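You operate a simulated robot arm through the tools that you are given. There is no shell and no other tool.

Carry out the task below with a simulated robot arm. There is one attempt and no reset: what you move stays moved.

## Task
Set the press up for 3 red hoses, grey slider at SHORT.
Fine: red hose stub in the pull holder, batch knob to 3, die knob to the size on the stub, clear guard shut.

It is judged by the outcome, as a careful person would: the job done as asked, and still so three seconds after it is handed in. It fails if anything else is knocked over, pushed out of place, dropped, spilled or broken.

## Robot
A 6-joint arm with a three-finger gripper, fixed in place. Base frame: the origin is at the foot of the arm, x ahead of it, y to its left, z up. Units: cm, rad, N and s.
Its first joint turns from -2.897 to 2.897 rad. Payload 4.89 kg.
The tool frame sits at the grasp point between the pads (the TCP): z along the fingers, y along the line on which they close. The tips reach 3 cm beyond it. Largest opening 16.4 cm; the body of the gripper starts 12.5 cm behind the TCP.
Orientation is that of the tool frame in the base frame, as a unit quaternion [w, x, y, z]. With the fingers straight down and closing along the base's y, the tool's x points along the base's -x, its y along +y and its z along -z.

## Interface
- The arm moves only by the tool nudge_tool. Its argument "motion" is a list of rows, each a list of 7 numbers: the shift along the tool's x, y, z in units of 50 mm (1.0 is 50 mm), then the turn, a rotation vector about the tool's x, y, z in units of 5 degrees (1.0 is 5 degrees), then the finger opening in cm, from 0 to 16.4. In form: [[dx, dy, dz, ax, ay, az, jaw], ...]. A call has 1 to 20 rows; each row shifts and turns the commanded pose from where the row before left it, along the tool's axes as they then stand. A call with a number of a shift or a turn outside -1 to 1 is refused whole. A row lasts 0.2 s, in which the tool goes at most 5 cm and 0.15 rad; a call with a longer step from one row to the next is refused whole, and so is a gripper value outside its range. A pose out of reach is approached as far as the arm can. The call stops where the force on the tool passes 70 N (or 10 N more than at its start, if that is more) or the arm is blocked; 0.2 s more then pass. Each finger travels about 10.8 cm/s and halts on what it meets, pressing with about 25 N; the grip force reading is that of the motor and also rises with nothing between the fingers. The clock runs only during rows and for 0.2 s after the last one: add rows that do not move to give the fingers time. It gives the time, the measured TCP pose, the force on the tool (base axes), the opening and the grip force at its end, in the units of the frame above (readings bear some noise), with the torque about the TCP (base axes, N m) and any sound that the robot's microphone picked up.
- Cameras (640 x 400 px; columns grow to the right, rows downward): "scene" is fixed at [39.85, -50.07, 156.18]; the picture's right is [0.75, -0.66, 0.00], its down [-0.52, -0.60, -0.61] and it looks along [0.40, 0.46, -0.79] (base axes); focal length 250 px, centre (320, 200). "wrist" rides on the gripper at [7.6, -0.2, -15.2] in the tool frame; the picture's right is [0.02, 1.00, 0.00], its down [-0.88, 0.02, -0.47] and it looks along [-0.47, 0.01, 0.88] (tool axes); focal length 247 px, centre (320, 200).
- snapshot(camera): a new picture of that camera. No time passes.
- raise_lower(by): slides the trunk up (or, below 0, down) by that many cm; the arm rides with it, the base frame stays. It gives what a move gives, with no picture.
- pixel_to_xyz(camera, pixels): there is no depth. For up to 12 entries [column, row, z] of the newest picture of that camera ("zoom" is the newest enlarged one), the place [x, y] in the base frame at which the ray of that pixel passes the height z, good to about 0.2 cm. No time passes.
- close_up(camera, box): a new picture of the part [left, top, right, bottom] of that camera's present view, enlarged. No time passes.
- finish_job(): hands the job in; it is judged then, once.

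Unless the task says otherwise, let go and move clear before handing in.

The tools are called after "Emit:" as name(argument=value, ...) on one line, values as JSON. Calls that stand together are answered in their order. nudge_tool: Moves the arm, as the interface text tells. Its arguments: {"type":"object","properties":{"motion":{"type":"array","items":{"type":"array","items":{"type":"number"}}}},"required":["motion"]} The other tools are called the same way: raise_lower (by) slides the trunk up or down; snapshot (camera) takes a picture; pixel_to_xyz (camera, pixels) gives the place at which the rays of pixels pass given heights; close_up (camera, box) takes an enlarged picture of a part of a camera's view; finish_job () hands the job in.

At the start:

```text
clock: 0.0
tool_pos: [55.62, 43.61, 116.09]
tool_rot: [0.0, 0.0, 1.0, 0.0]
force: [-0.2, 0.2, 0.9]
moment: [0.03, 0.0, 0.0]
finger_gap: 16.38
grasp_force: 0.1
trunk travel left (down, up): [-17.5, 21.5]
```

scene: 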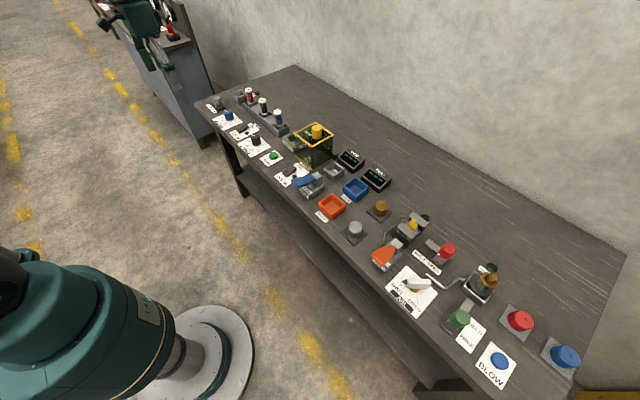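
wrist: 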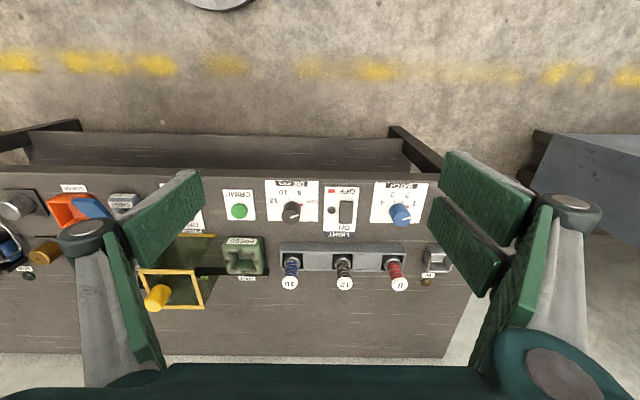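

The scene shows a long bench with knobs, stubs (red, black, blue) near pixel (250,95)-(280,120), a guard with yellow frame near (315,135), and other controls. I'll take close-ups to read the labels first.

Emit:
close_up(camera="scene", box=[190, 70, 350, 170])

Emit:
close_up(camera="scene", box=[260, 110, 420, 210])

Emit:
close_up(camera="scene", box=[360, 200, 600, 400])

Emit:
close_up(camera="wrist", box=[130, 160, 470, 320])

```text
4.00 times, centred on (270, 120) of scene
```

zoom: 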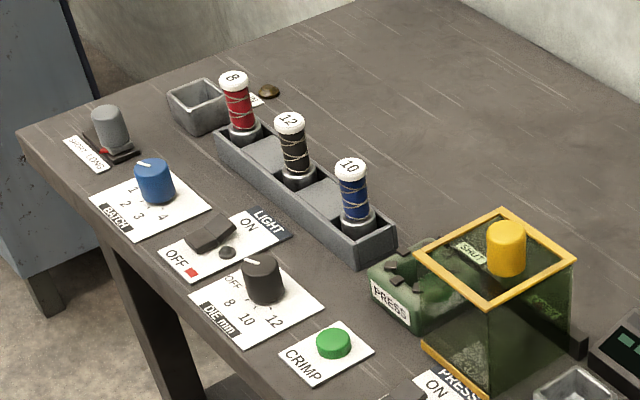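

```text
4.00 times, centred on (340, 160) of scene
```

zoom: 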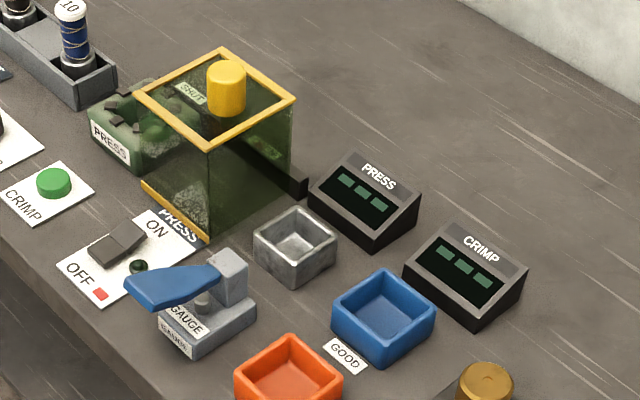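

```text
2.00 times, centred on (480, 300) of scene
```

zoom: 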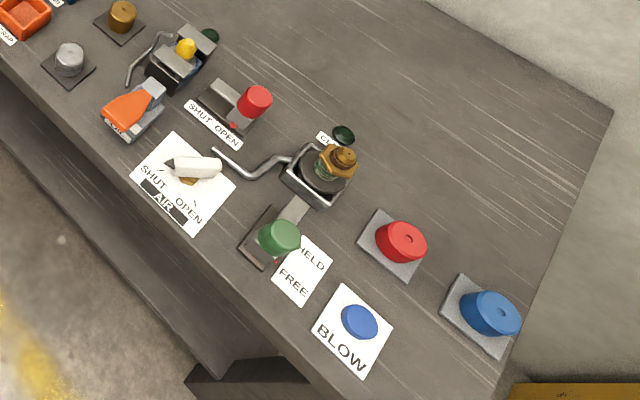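

```text
1.88 times, centred on (300, 240) of wrist
```

zoom: 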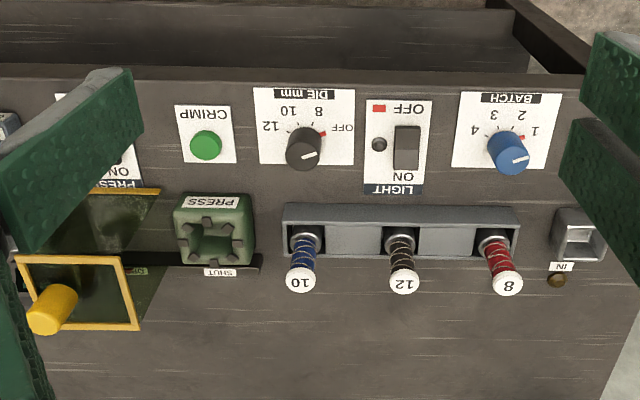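

The red stub carries an "8" and there's SHUT near the press. I still need to find the "pull holder" and read the slider label, so I'm zooming in more.

Emit:
close_up(camera="scene", box=[195, 80, 275, 130])

Emit:
close_up(camera="scene", box=[360, 200, 460, 280])

Emit:
close_up(camera="scene", box=[420, 240, 520, 320])

Emit:
close_up(camera="scene", box=[270, 120, 350, 200])

Emit:
close_up(camera="wrist", box=[0, 170, 240, 320])

Emit:
close_up(camera="scene", box=[80, 0, 240, 100])

```text
8.00 times, centred on (235, 105) of scene
```

zoom: 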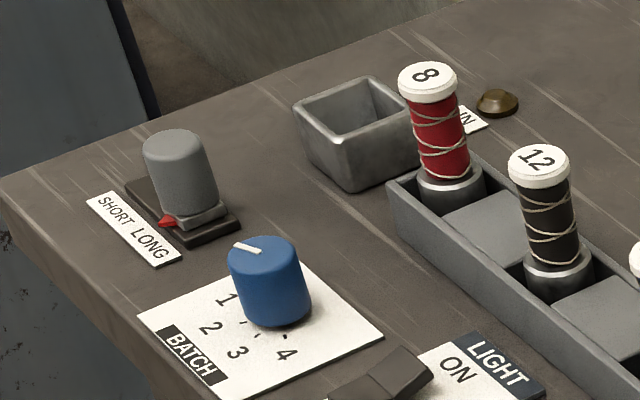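

```text
5.00 times, centred on (410, 240) of scene
```

zoom: 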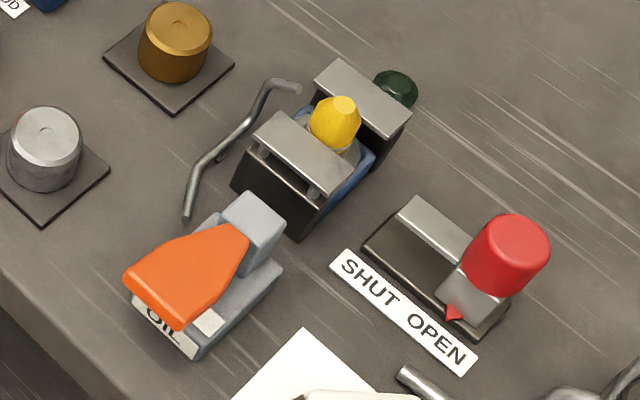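

```text
5.00 times, centred on (470, 280) of scene
```

zoom: 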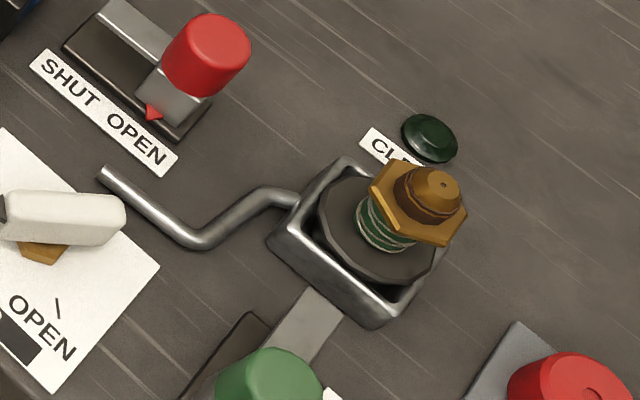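

```text
5.00 times, centred on (310, 160) of scene
```

zoom: 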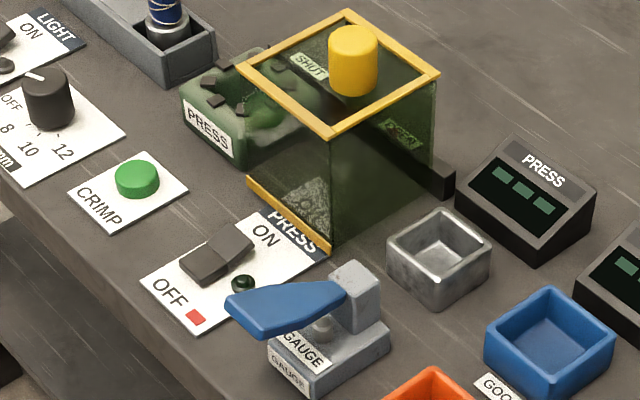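

```text
2.67 times, centred on (120, 245) of wrist
```

zoom: 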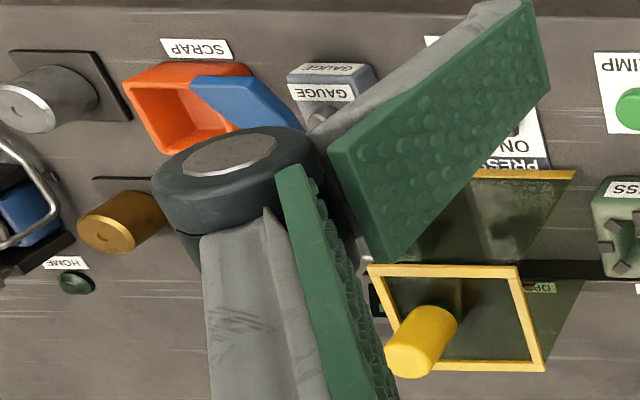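

```text
4.00 times, centred on (160, 50) of scene
```

zoom: 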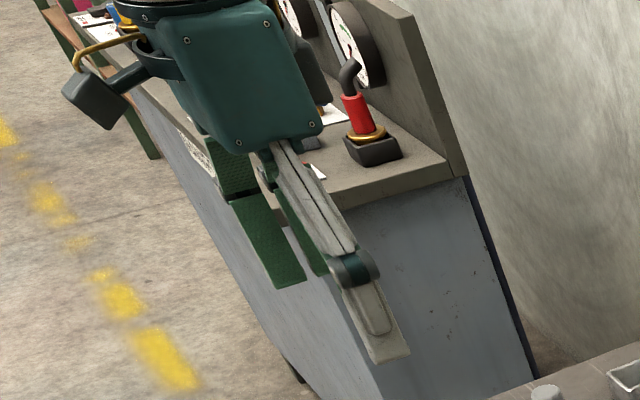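

There's a second bench behind the gripper at scene (160,40), so the pull holder could be there. I'll first triangulate the bench height and key features from both cameras.

Emit:
pixel_to_xyz(camera="scene", pixels=[[253.7, 95, 75], [253.7, 95, 80], [253.7, 95, 85]])

Emit:
pixel_to_xyz(camera="wrist", pixels=[[428.6, 275.6, 75], [428.6, 275.6, 80], [428.6, 275.6, 85]])

```text
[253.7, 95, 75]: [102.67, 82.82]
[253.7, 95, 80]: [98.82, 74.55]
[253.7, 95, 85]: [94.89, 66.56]
```

```text
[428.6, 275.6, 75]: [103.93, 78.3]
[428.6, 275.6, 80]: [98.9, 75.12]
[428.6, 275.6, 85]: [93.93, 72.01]
```

Bench top is at about z=80. Next I'll get the positions of key features.

Emit:
pixel_to_xyz(camera="wrist", pixels=[[400, 213, 83], [395, 290, 92], [388, 256, 82], [345, 285, 92], [292, 211, 83], [242, 255, 84], [160, 298, 97], [347, 210, 81], [239, 211, 81], [438, 257, 84]])

Emit:
pixel_to_xyz(camera="scene", pixels=[[217.5, 104, 83], [228, 113, 83], [248.5, 91, 92], [317, 131, 97], [257, 140, 83], [290, 142, 84], [315, 163, 80], [240, 98, 84], [354, 230, 84], [380, 208, 85], [300, 170, 80], [297, 68, 80]])

```text
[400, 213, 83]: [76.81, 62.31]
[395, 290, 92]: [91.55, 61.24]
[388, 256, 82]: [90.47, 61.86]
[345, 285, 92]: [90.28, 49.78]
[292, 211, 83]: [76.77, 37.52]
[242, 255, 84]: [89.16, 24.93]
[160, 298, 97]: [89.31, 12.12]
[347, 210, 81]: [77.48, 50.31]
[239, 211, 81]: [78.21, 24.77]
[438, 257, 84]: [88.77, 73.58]
```

```text
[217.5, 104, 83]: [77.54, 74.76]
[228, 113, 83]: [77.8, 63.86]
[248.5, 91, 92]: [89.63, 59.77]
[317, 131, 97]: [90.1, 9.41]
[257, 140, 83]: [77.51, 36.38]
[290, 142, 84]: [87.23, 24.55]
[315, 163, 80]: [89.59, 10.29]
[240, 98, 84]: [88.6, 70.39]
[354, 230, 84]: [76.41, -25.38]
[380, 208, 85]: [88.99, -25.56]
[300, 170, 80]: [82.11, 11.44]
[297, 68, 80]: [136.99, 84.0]
```

The target stub (91,61), batch knob (77,63), die knob (77,37) and guard (90,11) are located. I'll slide the arm toward -y at this safe height to survey the rest of the bench for the pull holder.

Emit:
nudge_tool(motion=[[0, -1, 0, 0, 0, 0, 16.4], [0, -1, 0, 0, 0, 0, 16.4], [0, -1, 0, 0, 0, 0, 16.4], [0, -1, 0, 0, 0, 0, 16.4], [0, -1, 0, 0, 0, 0, 16.4], [0, -1, 0, 0, 0, 0, 16.4], [0, -1, 0, 0, 0, 0, 16.4], [0, -1, 0, 0, 0, 0, 16.4]])

Emit:
snapshot(camera="wrist")

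Emit:
snapshot(camera="scene")

```text
clock: 1.8
tool_pos: [55.44, 3.57, 115.98]
tool_rot: [0.0, -0.001, 1.0, 0.0]
force: [-0.4, 0.6, 0.2]
moment: [-0.15, -0.02, -0.01]
finger_gap: 16.4
grasp_force: 0.0
trunk travel left (down, up): [-17.5, 21.5]
```

```text
taken
```

wrist: 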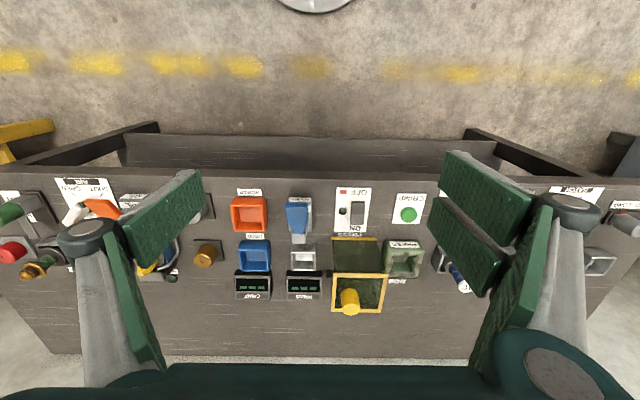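

```text
taken
```

scene: 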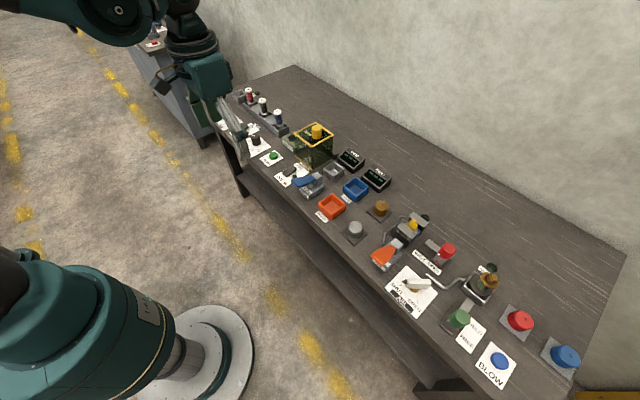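

From this viewpoint the wrist image covers the middle of the bench. I'm zooming in to read the labels.

Emit:
close_up(camera="wrist", box=[190, 180, 450, 320])

Emit:
close_up(camera="wrist", box=[0, 170, 220, 310])

Emit:
close_up(camera="wrist", box=[540, 170, 640, 290])

Emit:
close_up(camera="wrist", box=[320, 230, 430, 320])

```text
2.46 times, centred on (320, 250) of wrist
```

zoom: 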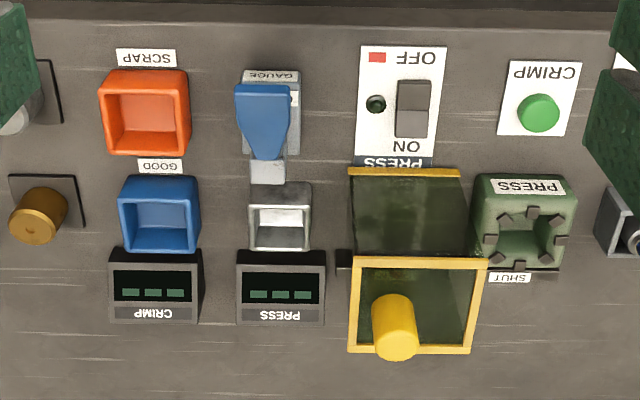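

```text
2.86 times, centred on (110, 240) of wrist
```

zoom: 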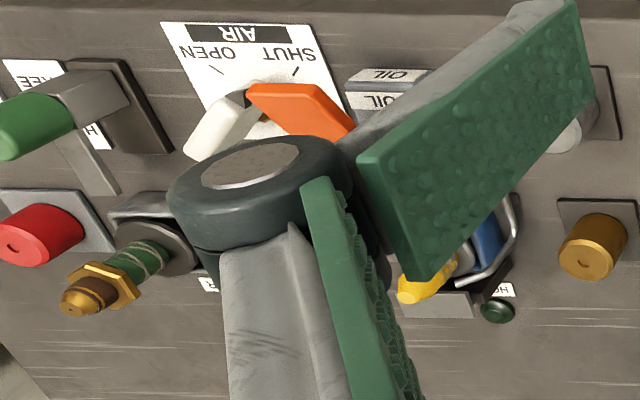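

```text
3.33 times, centred on (590, 230) of wrist
```

zoom: 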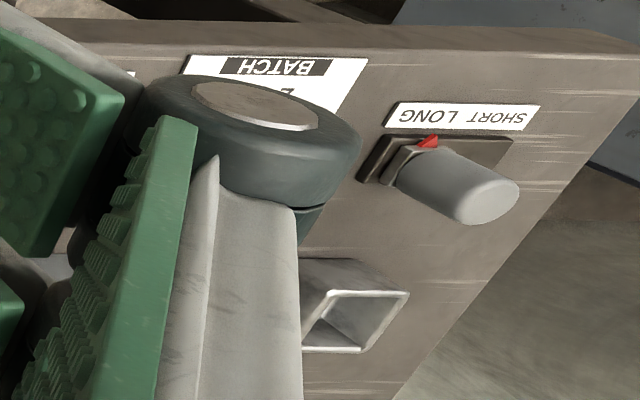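

```text
4.44 times, centred on (375, 275) of wrist
```

zoom: 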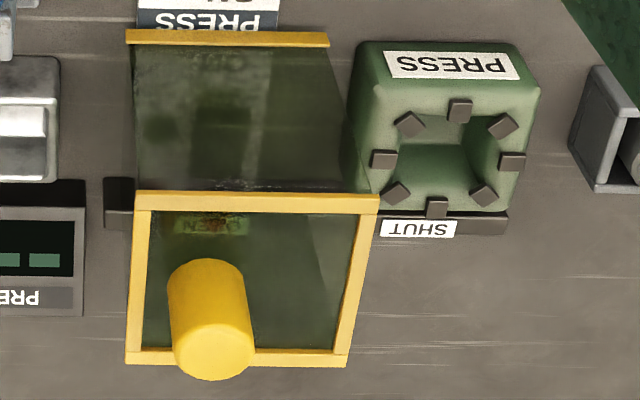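

The slider is presently at LONG (red pointer by "LONG"). There's no "PULL" label seen yet, so I'll continue surveying the -y end and then inspect the grey cup near "IN".

Emit:
nudge_tool(motion=[[0, -1, 0, 0, 0, 0, 16.4], [0, -1, 0, 0, 0, 0, 16.4], [0, -1, 0, 0, 0, 0, 16.4], [0, -1, 0, 0, 0, 0, 16.4], [0, -1, 0, 0, 0, 0, 16.4], [0, -1, 0, 0, 0, 0, 16.4], [0, -1, 0, 0, 0, 0, 16.4], [0, -1, 0, 0, 0, 0, 16.4], [0, -1, 0, 0, 0, 0, 16.4], [0, -1, 0, 0, 0, 0, 16.4]])

Emit:
close_up(camera="wrist", box=[190, 160, 450, 320])

Emit:
snapshot(camera="wrist")

Emit:
close_up(camera="scene", box=[195, 70, 275, 120])

```text
clock: 4.0
tool_pos: [55.41, -46.1, 116.06]
tool_rot: [0.0, -0.001, 1.0, 0.001]
force: [-0.3, 1.8, 0.3]
moment: [-0.24, -0.05, -0.01]
finger_gap: 16.39
grasp_force: 0.1
trunk travel left (down, up): [-17.5, 21.5]
```

```text
2.46 times, centred on (320, 240) of wrist
```

zoom: 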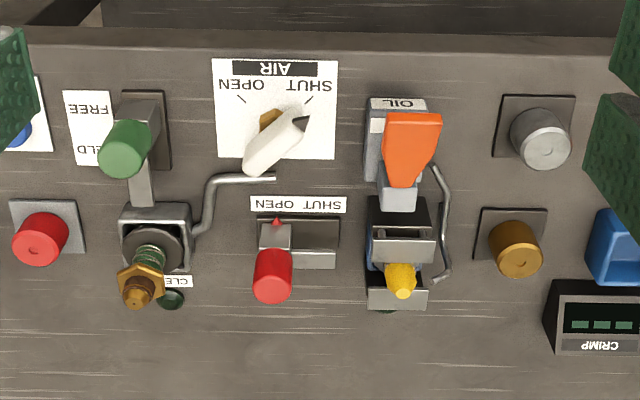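

```text
taken
```

wrist: 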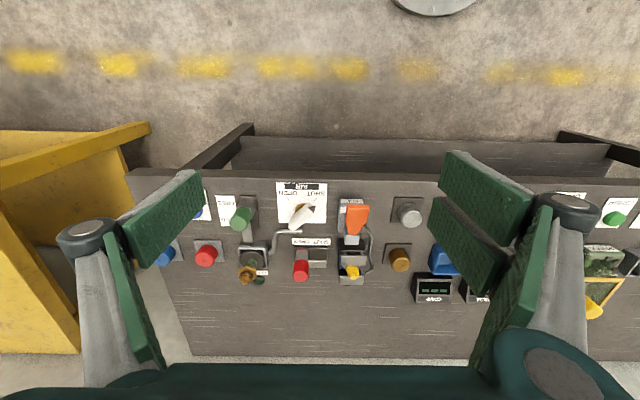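

```text
8.00 times, centred on (235, 95) of scene
```

zoom: 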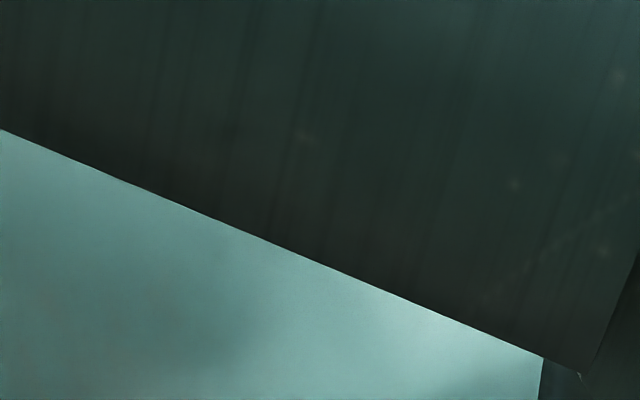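

Nothing labelled "PULL" at this end of the bench. I'll go back toward +y and look closely at the cup beside the stub rack.

Emit:
nudge_tool(motion=[[0, 1, 0, 0, 0, 0, 16.4], [0, 1, 0, 0, 0, 0, 16.4], [0, 1, 0, 0, 0, 0, 16.4], [0, 1, 0, 0, 0, 0, 16.4], [0, 1, 0, 0, 0, 0, 16.4], [0, 1, 0, 0, 0, 0, 16.4], [0, 1, 0, 0, 0, 0, 16.4], [0, 1, 0, 0, 0, 0, 16.4], [0, 1, 0, 0, 0, 0, 16.4], [0, 1, 0, 0, 0, 0, 16.4], [0, 1, 0, 0, 0, 0, 16.4], [0, 1, 0, 0, 0, 0, 16.4], [0, 1, 0, 0, 0, 0, 16.4], [0, 1, 0, 0, 0, 0, 16.4], [0, 1, 0, 0, 0, 0, 16.4], [0, 1, 0, 0, 0, 0, 16.4], [0, 1, 0, 0, 0, 0, 16.4], [0, 1, 0, 0, 0, 0, 16.4], [0, 1, 0, 0, 0, 0, 16.4], [0, 1, 0, 0, 0, 0, 16.4]])

Emit:
nudge_tool(motion=[[0, 1, 0, 0, 0, 0, 16.4], [0, 1, 0, 0, 0, 0, 16.4], [0, 1, 0, 0, 0, 0, 16.4]])

Emit:
snapshot(camera="wrist")

Emit:
close_up(camera="wrist", box=[230, 150, 450, 300])

Emit:
close_up(camera="wrist", box=[330, 200, 410, 260])

```text
clock: 8.2
tool_pos: [55.45, 53.43, 116.24]
tool_rot: [0.0, 0.0, 1.0, 0.001]
force: [0.5, -0.9, -0.1]
moment: [0.24, -0.06, 0.01]
finger_gap: 16.4
grasp_force: 0.0
trunk travel left (down, up): [-17.5, 21.5]
```

```text
clock: 9.0
tool_pos: [55.51, 68.37, 116.18]
tool_rot: [0.0, 0.0, 1.0, 0.0]
force: [-0.3, -1.2, 0.9]
moment: [0.3, -0.01, 0.01]
finger_gap: 16.39
grasp_force: 0.1
trunk travel left (down, up): [-17.5, 21.5]
```

```text
taken
```

wrist: 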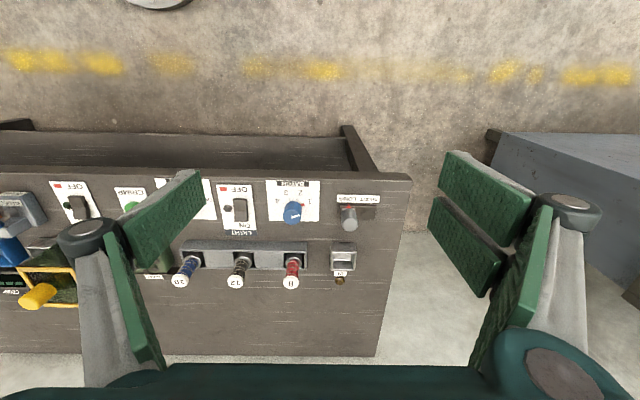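

```text
2.67 times, centred on (340, 225) of wrist
```

zoom: 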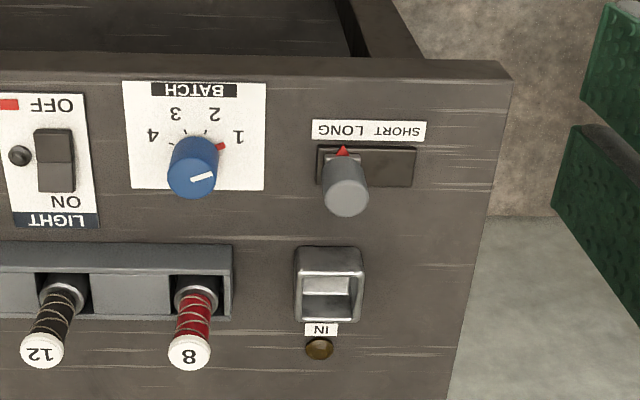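

```text
6.67 times, centred on (370, 230) of wrist
```

zoom: 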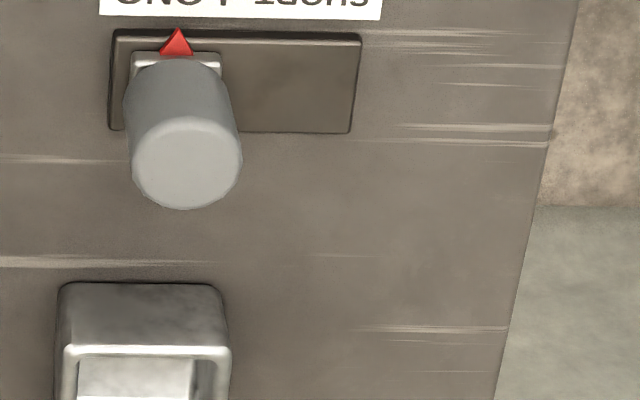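

The only candidate by the stub rack is the square cup with the "IN" lamp at wrist (343,257), so I take that as the pull holder. I'm now zooming in on the batch panel to measure the dial angles.

Emit:
close_up(camera="wrist", box=[260, 170, 340, 230])

Emit:
close_up(camera="wrist", box=[300, 220, 390, 300])

Emit:
close_up(camera="scene", box=[190, 60, 290, 160])

```text
6.67 times, centred on (300, 200) of wrist
```

zoom: 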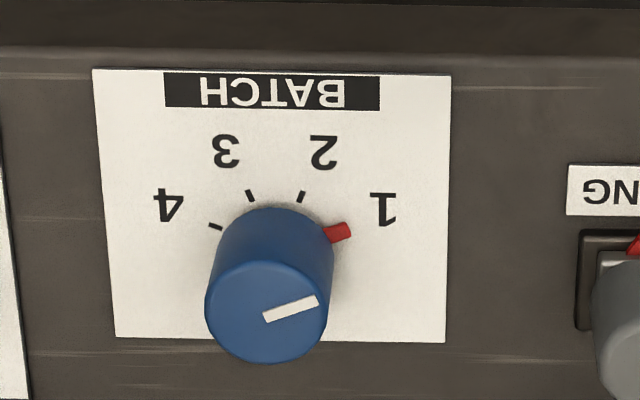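

```text
5.00 times, centred on (345, 260) of wrist
```

zoom: 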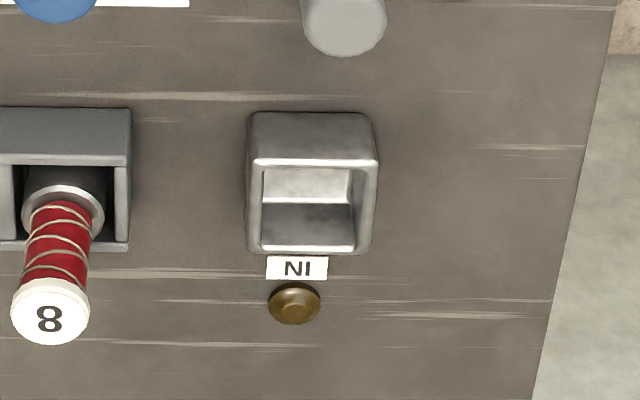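

```text
4.00 times, centred on (240, 110) of scene
```

zoom: 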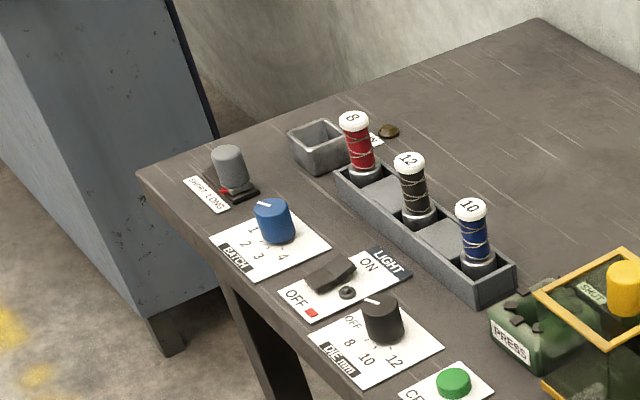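

I'll retake the batch panel zoom and measure the tick positions on the panel plane.

Emit:
close_up(camera="wrist", box=[260, 170, 340, 230])

Emit:
pixel_to_xyz(camera="zoom", pixels=[[301, 197, 80.3], [250, 196, 80.3], [216, 226, 80.3], [340, 232, 80.5], [386, 209, 80.3], [323, 152, 80.3], [227, 150, 80.3], [168, 205, 80.3], [268, 312, 84], [265, 317, 84], [318, 300, 84], [275, 235, 80.3]])

```text
6.67 times, centred on (300, 200) of wrist
```

zoom: 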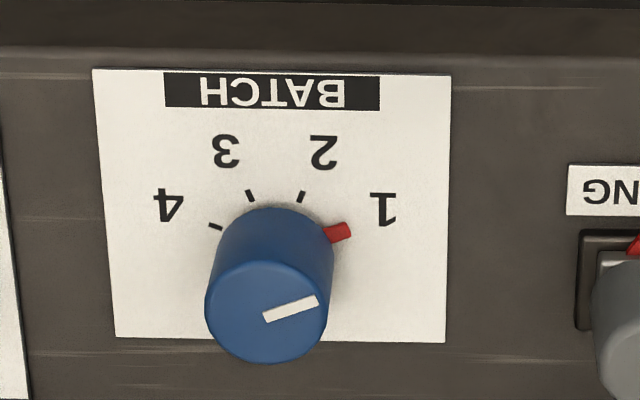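

```text
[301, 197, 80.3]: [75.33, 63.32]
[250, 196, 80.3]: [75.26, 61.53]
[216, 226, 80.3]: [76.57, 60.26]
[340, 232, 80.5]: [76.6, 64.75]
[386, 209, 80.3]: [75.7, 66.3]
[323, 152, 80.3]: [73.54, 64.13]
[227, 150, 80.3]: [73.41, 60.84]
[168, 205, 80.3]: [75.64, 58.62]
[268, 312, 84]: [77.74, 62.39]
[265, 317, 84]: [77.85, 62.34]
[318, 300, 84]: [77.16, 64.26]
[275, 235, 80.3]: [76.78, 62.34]
```

Dial 1/2/3/4 are at about 112.5°/157.5°/202.5°/247.5° (base) around centre (77.3, 62.46), so batch needs +90° CCW. I'll move above the batch knob at a safe height to test reach with the tool pointing down.

Emit:
nudge_tool(motion=[[-0.623, -0.17, 0.3, 0, 0, 0, 12], [-0.623, -0.17, 0.3, 0, 0, 0, 10], [-0.623, -0.17, 0.3, 0, 0, 0, 8], [-0.623, -0.17, 0.3, 0, 0, 0, 8], [-0.623, -0.17, 0.3, 0, 0, 0, 8], [-0.623, -0.17, 0.3, 0, 0, 0, 8], [-0.623, -0.17, 0.3, 0, 0, 0, 8], [0, 0, 0, 0, 0, 0, 8]])

Emit:
snapshot(camera="wrist")

Emit:
snapshot(camera="scene")

```text
clock: 10.8
tool_pos: [77.19, 62.65, 105.59]
tool_rot: [0.0, 0.0, 1.0, 0.0]
force: [0.4, 0.0, -1.3]
moment: [-0.04, 0.09, 0.05]
finger_gap: 8.01
grasp_force: 0.2
trunk travel left (down, up): [-17.5, 21.5]
```

```text
taken
```

wrist: 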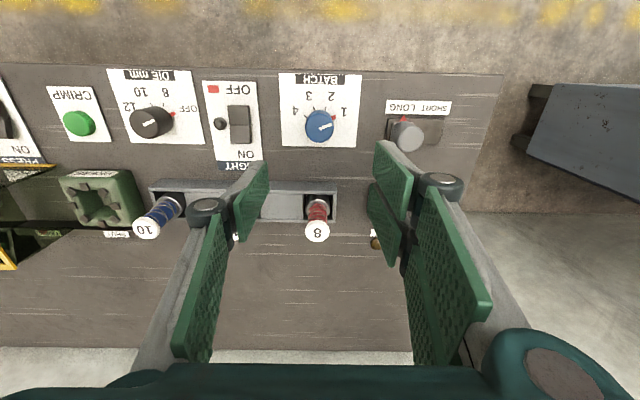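

```text
taken
```

scene: 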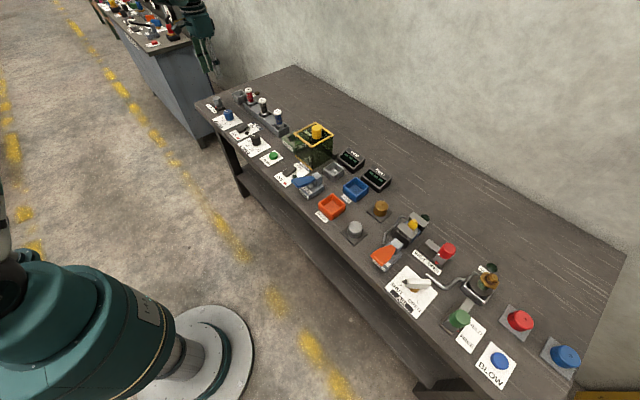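

Reached (77.2, 62.65, 105.6) fine. I'm zooming in on the batch knob and stub from here to refine positions.

Emit:
close_up(camera="wrist", box=[280, 70, 360, 150])

Emit:
pixel_to_xyz(camera="wrist", pixels=[[319, 126, 84.7], [317, 203, 82], [317, 232, 92], [408, 137, 84], [150, 122, 84.7], [343, 111, 80.3], [331, 97, 80.3], [309, 97, 80.3], [296, 112, 80.3]])

Emit:
close_up(camera="wrist", box=[280, 180, 380, 250])

Emit:
close_up(camera="wrist", box=[360, 90, 460, 170])

Emit:
close_up(camera="wrist", box=[100, 60, 210, 150])

```text
5.00 times, centred on (320, 110) of wrist
```

zoom: 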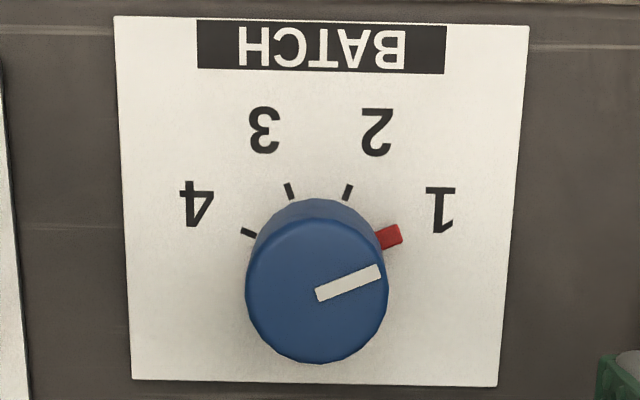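

```text
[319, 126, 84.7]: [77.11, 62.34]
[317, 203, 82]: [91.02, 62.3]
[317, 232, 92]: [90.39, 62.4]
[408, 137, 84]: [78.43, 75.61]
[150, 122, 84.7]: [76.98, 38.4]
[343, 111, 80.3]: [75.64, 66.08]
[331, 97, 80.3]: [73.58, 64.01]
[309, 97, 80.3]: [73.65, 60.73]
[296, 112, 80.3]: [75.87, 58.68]
```

```text
5.71 times, centred on (330, 215) of wrist
```

zoom: 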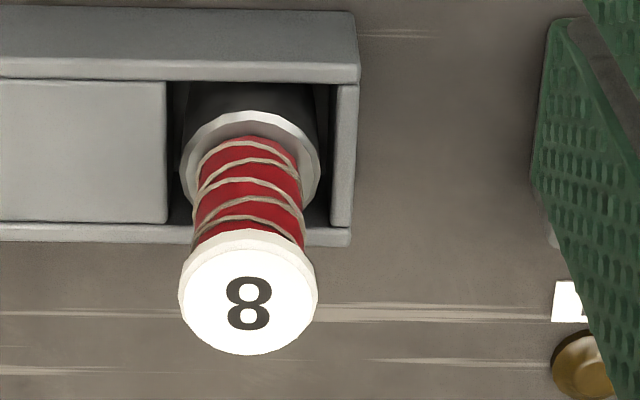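

```text
5.00 times, centred on (410, 130) of wrist
```

zoom: 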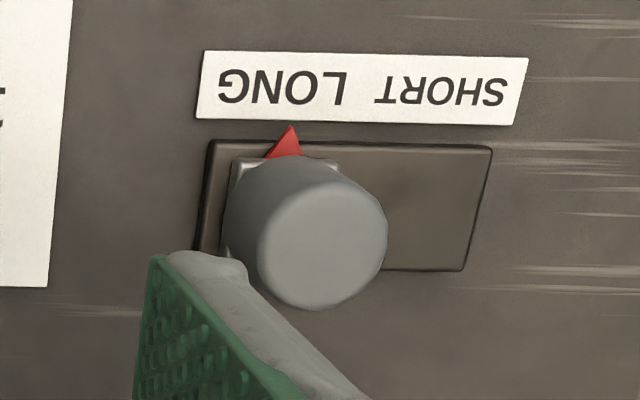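

```text
4.44 times, centred on (155, 105) of wrist
```

zoom: 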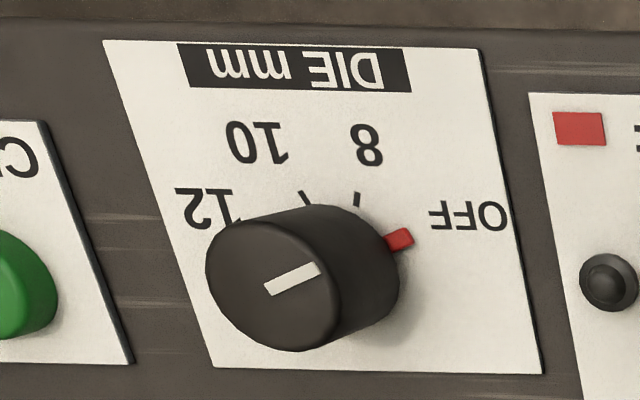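

Batch knob centre is about (77.25, 62.4), top z≈84.7. I'll descend to just above it, pre-rotating the tool by -45° (base) so the 90° turn is centred in the wrist range.

Emit:
nudge_tool(motion=[[-0.012, -0.05, 0.345, 0, 0, 1, 8], [0, 0, 0.345, 0, 0, 1, 8], [0, 0, 0.345, 0, 0, 1, 8], [0, 0, 0.345, 0, 0, 1, 8], [0, 0, 0.345, 0, 0, 1, 8], [0, 0, 0.345, 0, 0, 1, 8], [0, 0, 0.345, 0, 0, 1, 8], [0, 0, 0.345, 0, 0, 1, 8], [0, 0, 0.345, 0, 0, 1, 8], [0, 0, 0, 0, 0, 0, 8]])

Emit:
snapshot(camera="wrist")

Emit:
close_up(camera="scene", box=[180, 50, 280, 150])

```text
clock: 13.0
tool_pos: [77.24, 62.35, 90.26]
tool_rot: [0.001, 0.383, 0.924, 0.0]
force: [-0.3, 0.0, -0.1]
moment: [-0.03, -0.01, -0.01]
finger_gap: 7.99
grasp_force: 0.1
trunk travel left (down, up): [-17.5, 21.5]
```

```text
taken
```

wrist: 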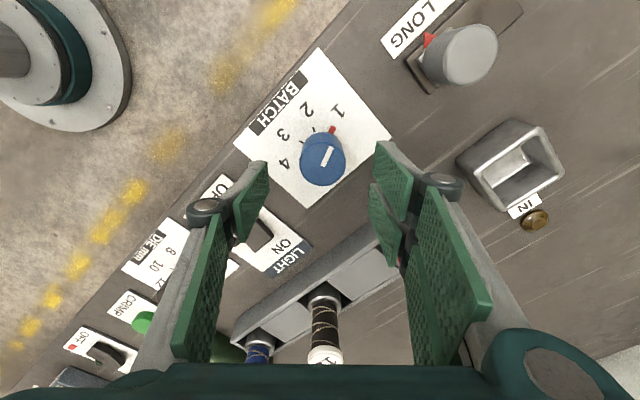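

```text
4.00 times, centred on (230, 100) of scene
```

zoom: 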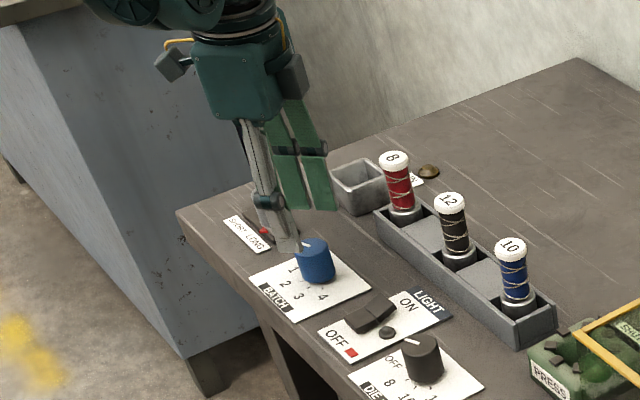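

The knob sits centred between the fingers at wrist (322,162). I'll descend so that the tips are at about z 81.6 and then close gently on the knob.

Emit:
nudge_tool(motion=[[0, 0, 0.28, 0, 0, 0, 8], [0, 0, 0.28, 0, 0, 0, 8], [0, 0, 0.28, 0, 0, 0, 8], [0, 0, 0.28, 0, 0, 0, 8], [0, 0, 0, 0, 0, 0, 8]])

Emit:
close_up(camera="wrist", box=[220, 60, 420, 260])

```text
clock: 14.2
tool_pos: [77.41, 62.45, 84.47]
tool_rot: [0.0, 0.383, 0.924, 0.001]
force: [0.0, -0.6, 0.8]
moment: [-0.01, 0.01, -0.01]
finger_gap: 8.03
grasp_force: 0.0
trunk travel left (down, up): [-17.5, 21.5]
```

```text
2.00 times, centred on (320, 160) of wrist
```

zoom: 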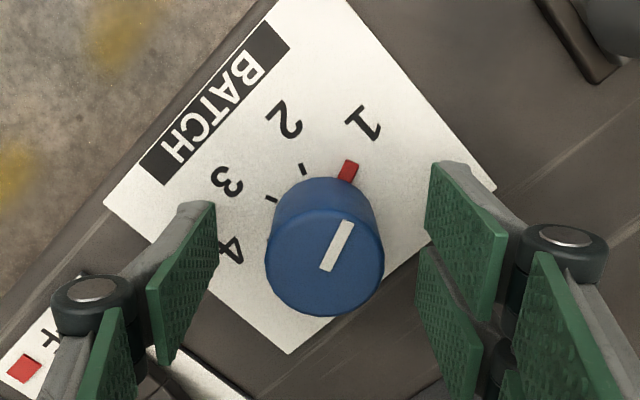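

The fingers straddle the knob well. Closing now.

Emit:
nudge_tool(motion=[[0, 0, 0, 0, 0, 0, 6], [0, 0, 0, 0, 0, 0, 5], [0, 0, 0, 0, 0, 0, 4], [0, 0, 0, 0, 0, 0, 3], [0, 0, 0, 0, 0, 0, 3]])

Emit:
close_up(camera="wrist", box=[220, 60, 420, 260])

```text
clock: 15.4
tool_pos: [77.43, 62.46, 84.62]
tool_rot: [0.0, 0.382, 0.924, 0.001]
force: [19.3, 24.4, 8.8]
moment: [0.84, -0.69, 0.02]
finger_gap: 4.06
grasp_force: 45.0
trunk travel left (down, up): [-17.5, 21.5]
```

```text
2.00 times, centred on (320, 160) of wrist
```

zoom: 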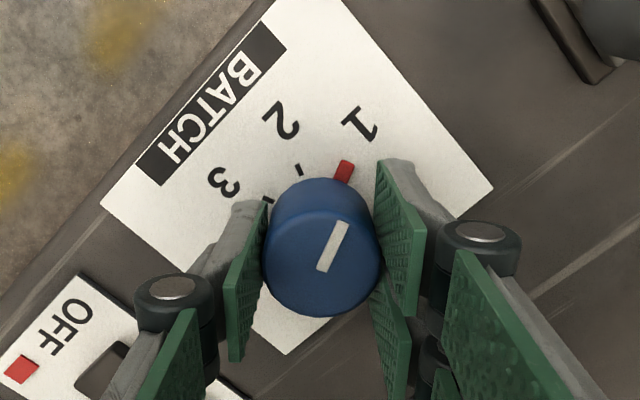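

A lateral force of ~31 N along the closing direction says the knob is slightly off-centre toward +tool y. I'll shift a millimetre to balance it.

Emit:
nudge_tool(motion=[[0, 0.02, 0, 0, 0, 0, 3], [0, 0.0, 0, 0, 0, 0, 3]])

```text
clock: 16.0
tool_pos: [77.42, 62.68, 84.54]
tool_rot: [0.0, 0.382, 0.924, 0.0]
force: [16.8, 18.4, 16.2]
moment: [0.52, -0.39, -0.03]
finger_gap: 4.06
grasp_force: 45.1
trunk travel left (down, up): [-17.5, 21.5]
```

The force is dropping; shifting a bit further.

Emit:
nudge_tool(motion=[[0, 0.04, 0, 0, 0, 0, 3], [0, 0.0, 0, 0, 0, 0, 3]])

```text
clock: 16.6
tool_pos: [77.51, 62.47, 84.47]
tool_rot: [0.0, 0.382, 0.924, -0.001]
force: [-9.4, 0.2, 3.7]
moment: [-0.21, 0.34, -0.01]
finger_gap: 4.04
grasp_force: 44.4
trunk travel left (down, up): [-17.5, 21.5]
```

Balanced now. Rotating +45° CCW (tool az negative) first and checking.

Emit:
nudge_tool(motion=[[0, 0, 0, 0, 0, -1, 3], [0, 0, 0, 0, 0, -1, 3], [0, 0, 0, 0, 0, -1, 3], [0, 0, 0, 0, 0, -1, 3], [0, 0, 0, 0, 0, -1, 3], [0, 0, 0, 0, 0, -1, 3], [0, 0, 0, 0, 0, -1, 3], [0, 0, 0, 0, 0, -1, 3], [0, 0, 0, 0, 0, -1, 3], [0, 0, 0, 0, 0, 0, 3]])

Emit:
close_up(camera="wrist", box=[220, 60, 420, 260])

```text
clock: 18.8
tool_pos: [77.57, 62.53, 84.43]
tool_rot: [-0.001, -0.001, 1.0, -0.001]
force: [-41.1, -40.4, -20.8]
moment: [-0.83, 1.12, -0.01]
finger_gap: 4.04
grasp_force: 45.2
trunk travel left (down, up): [-17.5, 21.5]
```

```text
2.00 times, centred on (320, 160) of wrist
```

zoom: 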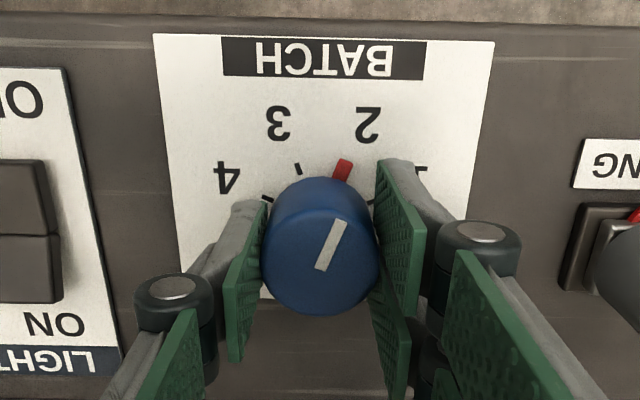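

The knob turned with the gripper to "2" (red pointer at zoom (343,170)). A side force built up toward (-x,-y), so I'll shift by 1.5 mm to relieve it before the next 45°.

Emit:
nudge_tool(motion=[[0.03, -0.03, 0, 0, 0, 0, 3], [0, 0.0, 0, 0, 0, 0, 3]])

```text
clock: 19.4
tool_pos: [77.49, 62.61, 84.68]
tool_rot: [0.001, -0.001, 1.0, 0.0]
force: [-18.5, -15.0, -14.2]
moment: [-0.43, 0.77, -0.04]
finger_gap: 4.05
grasp_force: 44.7
trunk travel left (down, up): [-17.5, 21.5]
```

Emit:
nudge_tool(motion=[[0.03, -0.02, 0, 0, 0, 0, 3], [0, 0.0, 0, 0, 0, 0, 3]])

```text
clock: 20.0
tool_pos: [77.53, 62.48, 84.6]
tool_rot: [0.0, -0.001, 1.0, 0.001]
force: [17.8, 13.0, -0.8]
moment: [0.4, -0.71, -0.02]
finger_gap: 4.08
grasp_force: 44.9
trunk travel left (down, up): [-17.5, 21.5]
```

Side force is now small. Turning the remaining 45° to "3".

Emit:
nudge_tool(motion=[[-0.015, 0.01, 0, 0, 0, -1, 3], [0, 0, 0, 0, 0, -1, 3], [0, 0, 0, 0, 0, -1, 3], [0, 0, 0, 0, 0, -1, 3], [0, 0, 0, 0, 0, -1, 3], [0, 0, 0, 0, 0, -1, 3], [0, 0, 0, 0, 0, -1, 3], [0, 0, 0, 0, 0, -1, 3], [0, 0, 0, 0, 0, -1, 3], [0, 0, 0, 0, 0, 0, 3]])

Emit:
close_up(camera="wrist", box=[220, 60, 420, 260])

```text
clock: 22.2
tool_pos: [77.42, 62.42, 84.49]
tool_rot: [-0.001, -0.384, 0.924, 0.0]
force: [40.4, 17.1, 21.0]
moment: [0.59, -1.26, -0.05]
finger_gap: 4.07
grasp_force: 44.6
trunk travel left (down, up): [-17.5, 21.5]
```

```text
2.00 times, centred on (320, 160) of wrist
```

zoom: 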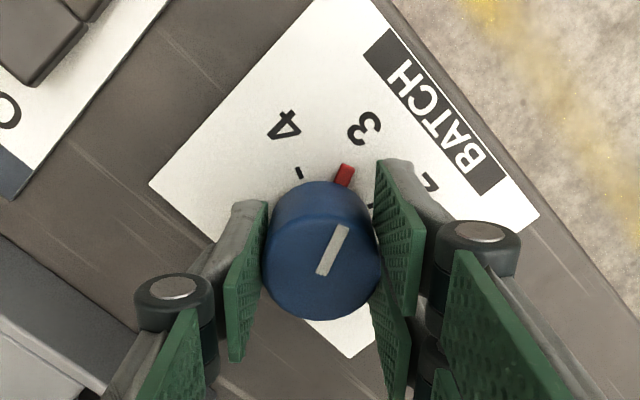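

The pointer now lines up with "3". I'll open and rise to verify from above.

Emit:
nudge_tool(motion=[[0, 0, 0, 0, 0, 0, 5], [0, 0, 0, 0, 0, 0, 7], [0, 0, 0, 0, 0, 0, 8], [0, 0, -0.3, 0, 0, 0, 8], [0, 0, -0.5, 0, 0, 0, 8], [0, 0, -0.6, 0, 0, 0, 8], [0, 0, -0.8, 0, 0, 0, 8], [0, 0, -0.8, 0, 0, 0, 8], [0, 0, 0, 0, 0, 0, 8]])

Emit:
snapshot(camera="wrist")

Emit:
close_up(camera="wrist", box=[260, 80, 380, 180])

```text
clock: 24.2
tool_pos: [77.55, 62.26, 99.7]
tool_rot: [0.0, -0.383, 0.924, 0.0]
force: [0.5, 0.6, 1.1]
moment: [0.03, -0.03, 0.03]
finger_gap: 8.01
grasp_force: 0.0
trunk travel left (down, up): [-17.5, 21.5]
```

```text
taken
```

wrist: 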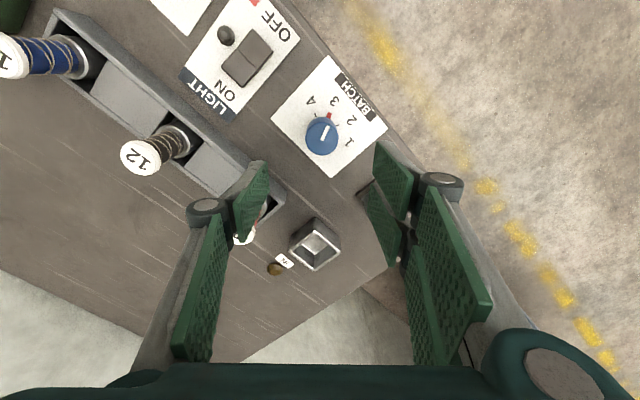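

```text
4.00 times, centred on (320, 130) of wrist
```

zoom: 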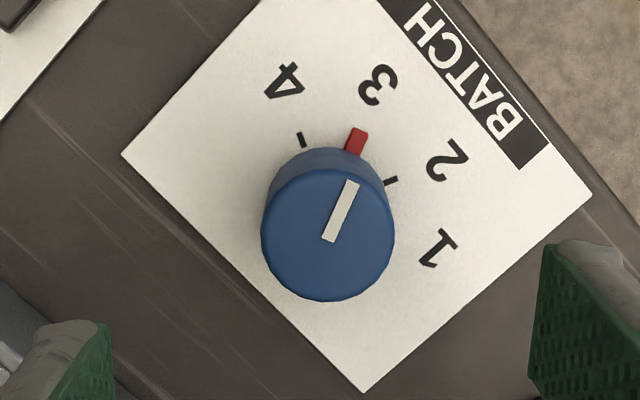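

Batch reads 3 (red pointer on the 3 tick). Next I'll straighten the wrist and move over the die knob near (77, 37.5).

Emit:
nudge_tool(motion=[[0, 0, 0, 0, 0, 1, 8], [0, 0, 0, 0, 0, 1, 8], [0, 0, 0, 0, 0, 1, 8], [0, 0, 0, 0, 0, 1, 8], [0, 0, 0, 0, 0, 1, 8], [0, 0, 0, 0, 0, 1, 8], [0, 0, 0, 0, 0, 1, 8], [0, 0, 0, 0, 0, 1, 8], [0, 0, 0, 0, 0, 1, 8], [0, -0.9, 0, 0, 0, 0, 8], [0, -0.9, 0, 0, 0, 0, 8], [0, -0.9, 0, 0, 0, 0, 8], [0, -0.9, 0, 0, 0, 0, 8], [0, -0.9, 0, 0, 0, 0, 8], [0, -0.44, 0, 0, 0, 0, 8], [0, 0, 0, 0, 0, 0, 8]])

Emit:
snapshot(camera="wrist")

Emit:
close_up(camera="wrist", box=[260, 60, 380, 160])

```text
clock: 27.6
tool_pos: [77.17, 37.76, 99.52]
tool_rot: [0.0, 0.0, 1.0, 0.0]
force: [0.1, -0.7, 0.3]
moment: [0.05, 0.01, 0.01]
finger_gap: 8.01
grasp_force: 0.0
trunk travel left (down, up): [-17.5, 21.5]
```

```text
taken
```

wrist: 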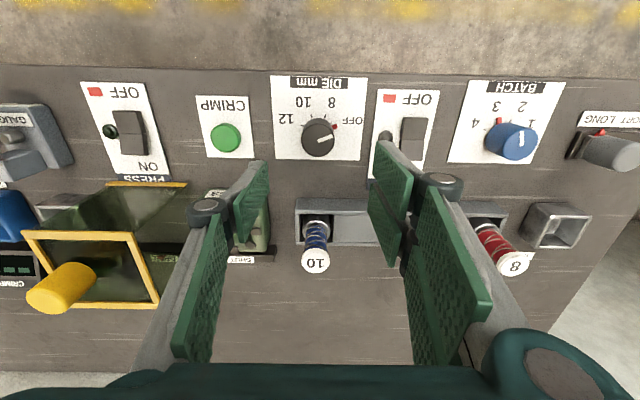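

```text
4.00 times, centred on (320, 110) of wrist
```

zoom: 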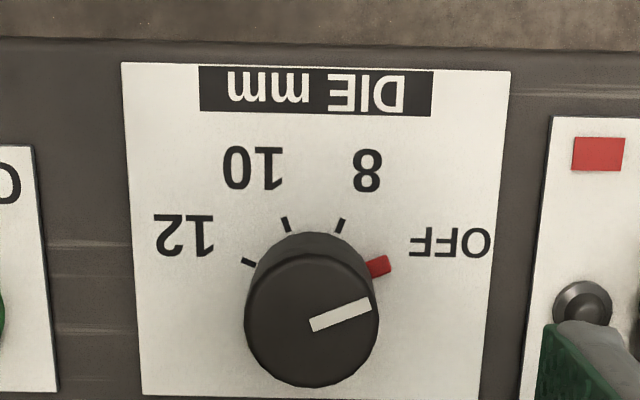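

The die knob points at OFF; 8 is the next position CCW. Measuring centre and ticks.

Emit:
pixel_to_xyz(camera="zoom", pixels=[[312, 322, 84.7], [287, 224, 80.3], [340, 226, 80.3], [249, 263, 80.3], [253, 168, 80.3], [368, 171, 80.3], [185, 236, 80.3], [450, 242, 80.3], [582, 300, 81.5], [555, 300, 81], [311, 318, 84.7], [370, 302, 84.7]])

```text
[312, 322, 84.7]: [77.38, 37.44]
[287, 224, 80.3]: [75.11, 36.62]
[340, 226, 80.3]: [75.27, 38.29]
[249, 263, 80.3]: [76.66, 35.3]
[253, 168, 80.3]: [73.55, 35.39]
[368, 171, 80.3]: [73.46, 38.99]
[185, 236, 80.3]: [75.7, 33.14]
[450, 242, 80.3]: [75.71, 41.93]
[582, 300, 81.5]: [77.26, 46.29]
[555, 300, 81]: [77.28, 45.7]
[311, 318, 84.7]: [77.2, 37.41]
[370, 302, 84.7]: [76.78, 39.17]
```

Die centre ≈ (77.4, 37.45). Descending onto it with room to the neighbours (LIGHT lamp starts at y≈45.7).

Emit:
nudge_tool(motion=[[-0.045, -0.062, 0.5, 0, 0, 0, 7.5], [0, 0, 0.5, 0, 0, 0, 7.5], [0, 0, 0.5, 0, 0, 0, 7.5], [0, 0, 0.5, 0, 0, 0, 7.5], [0, 0, 0.5, 0, 0, 0, 7.5], [0, 0, 0.5, 0, 0, 0, 7.5], [0, 0, 0, 0, 0, 0, 7.5]])

Emit:
close_up(camera="wrist", box=[220, 60, 420, 260])

```text
clock: 29.2
tool_pos: [77.67, 37.51, 84.55]
tool_rot: [0.0, 0.0, 1.0, 0.001]
force: [-0.7, 1.1, -0.1]
moment: [-0.06, 0.03, 0.01]
finger_gap: 7.48
grasp_force: 0.1
trunk travel left (down, up): [-17.5, 21.5]
```

```text
2.00 times, centred on (320, 160) of wrist
```

zoom: 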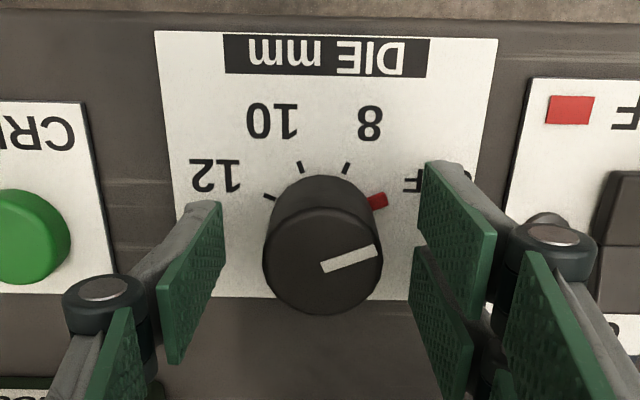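

Well-centred. Closing on the die knob.

Emit:
nudge_tool(motion=[[0, 0, 0, 0, 0, 0, 6], [0, 0, 0, 0, 0, 0, 5], [0, 0, 0, 0, 0, 0, 4], [0, 0, 0, 0, 0, 0, 3], [0, 0, 0, 0, 0, 0, 3]])

```text
clock: 30.4
tool_pos: [77.62, 37.53, 84.52]
tool_rot: [0.0, 0.0, 1.0, 0.0]
force: [0.2, 8.4, 0.1]
moment: [0.28, 0.03, -0.01]
finger_gap: 4.01
grasp_force: 45.5
trunk travel left (down, up): [-17.5, 21.5]
```

Balanced grip. Turning in stages toward "8".

Emit:
nudge_tool(motion=[[0, 0, 0, 0, 0, -1, 3], [0, 0, 0, 0, 0, -1, 3], [0, 0.005, 0, 0, 0, -1, 3], [0, 0.005, 0, 0, 0, -1, 3], [0, 0.005, 0, 0, 0, -1, 3], [0, 0, 0, 0, 0, 0, 3]])

```text
clock: 31.8
tool_pos: [77.66, 37.55, 84.55]
tool_rot: [0.001, -0.218, 0.976, 0.0]
force: [8.8, 23.4, 7.3]
moment: [0.77, -0.3, -0.01]
finger_gap: 4.05
grasp_force: 44.7
trunk travel left (down, up): [-17.5, 21.5]
```

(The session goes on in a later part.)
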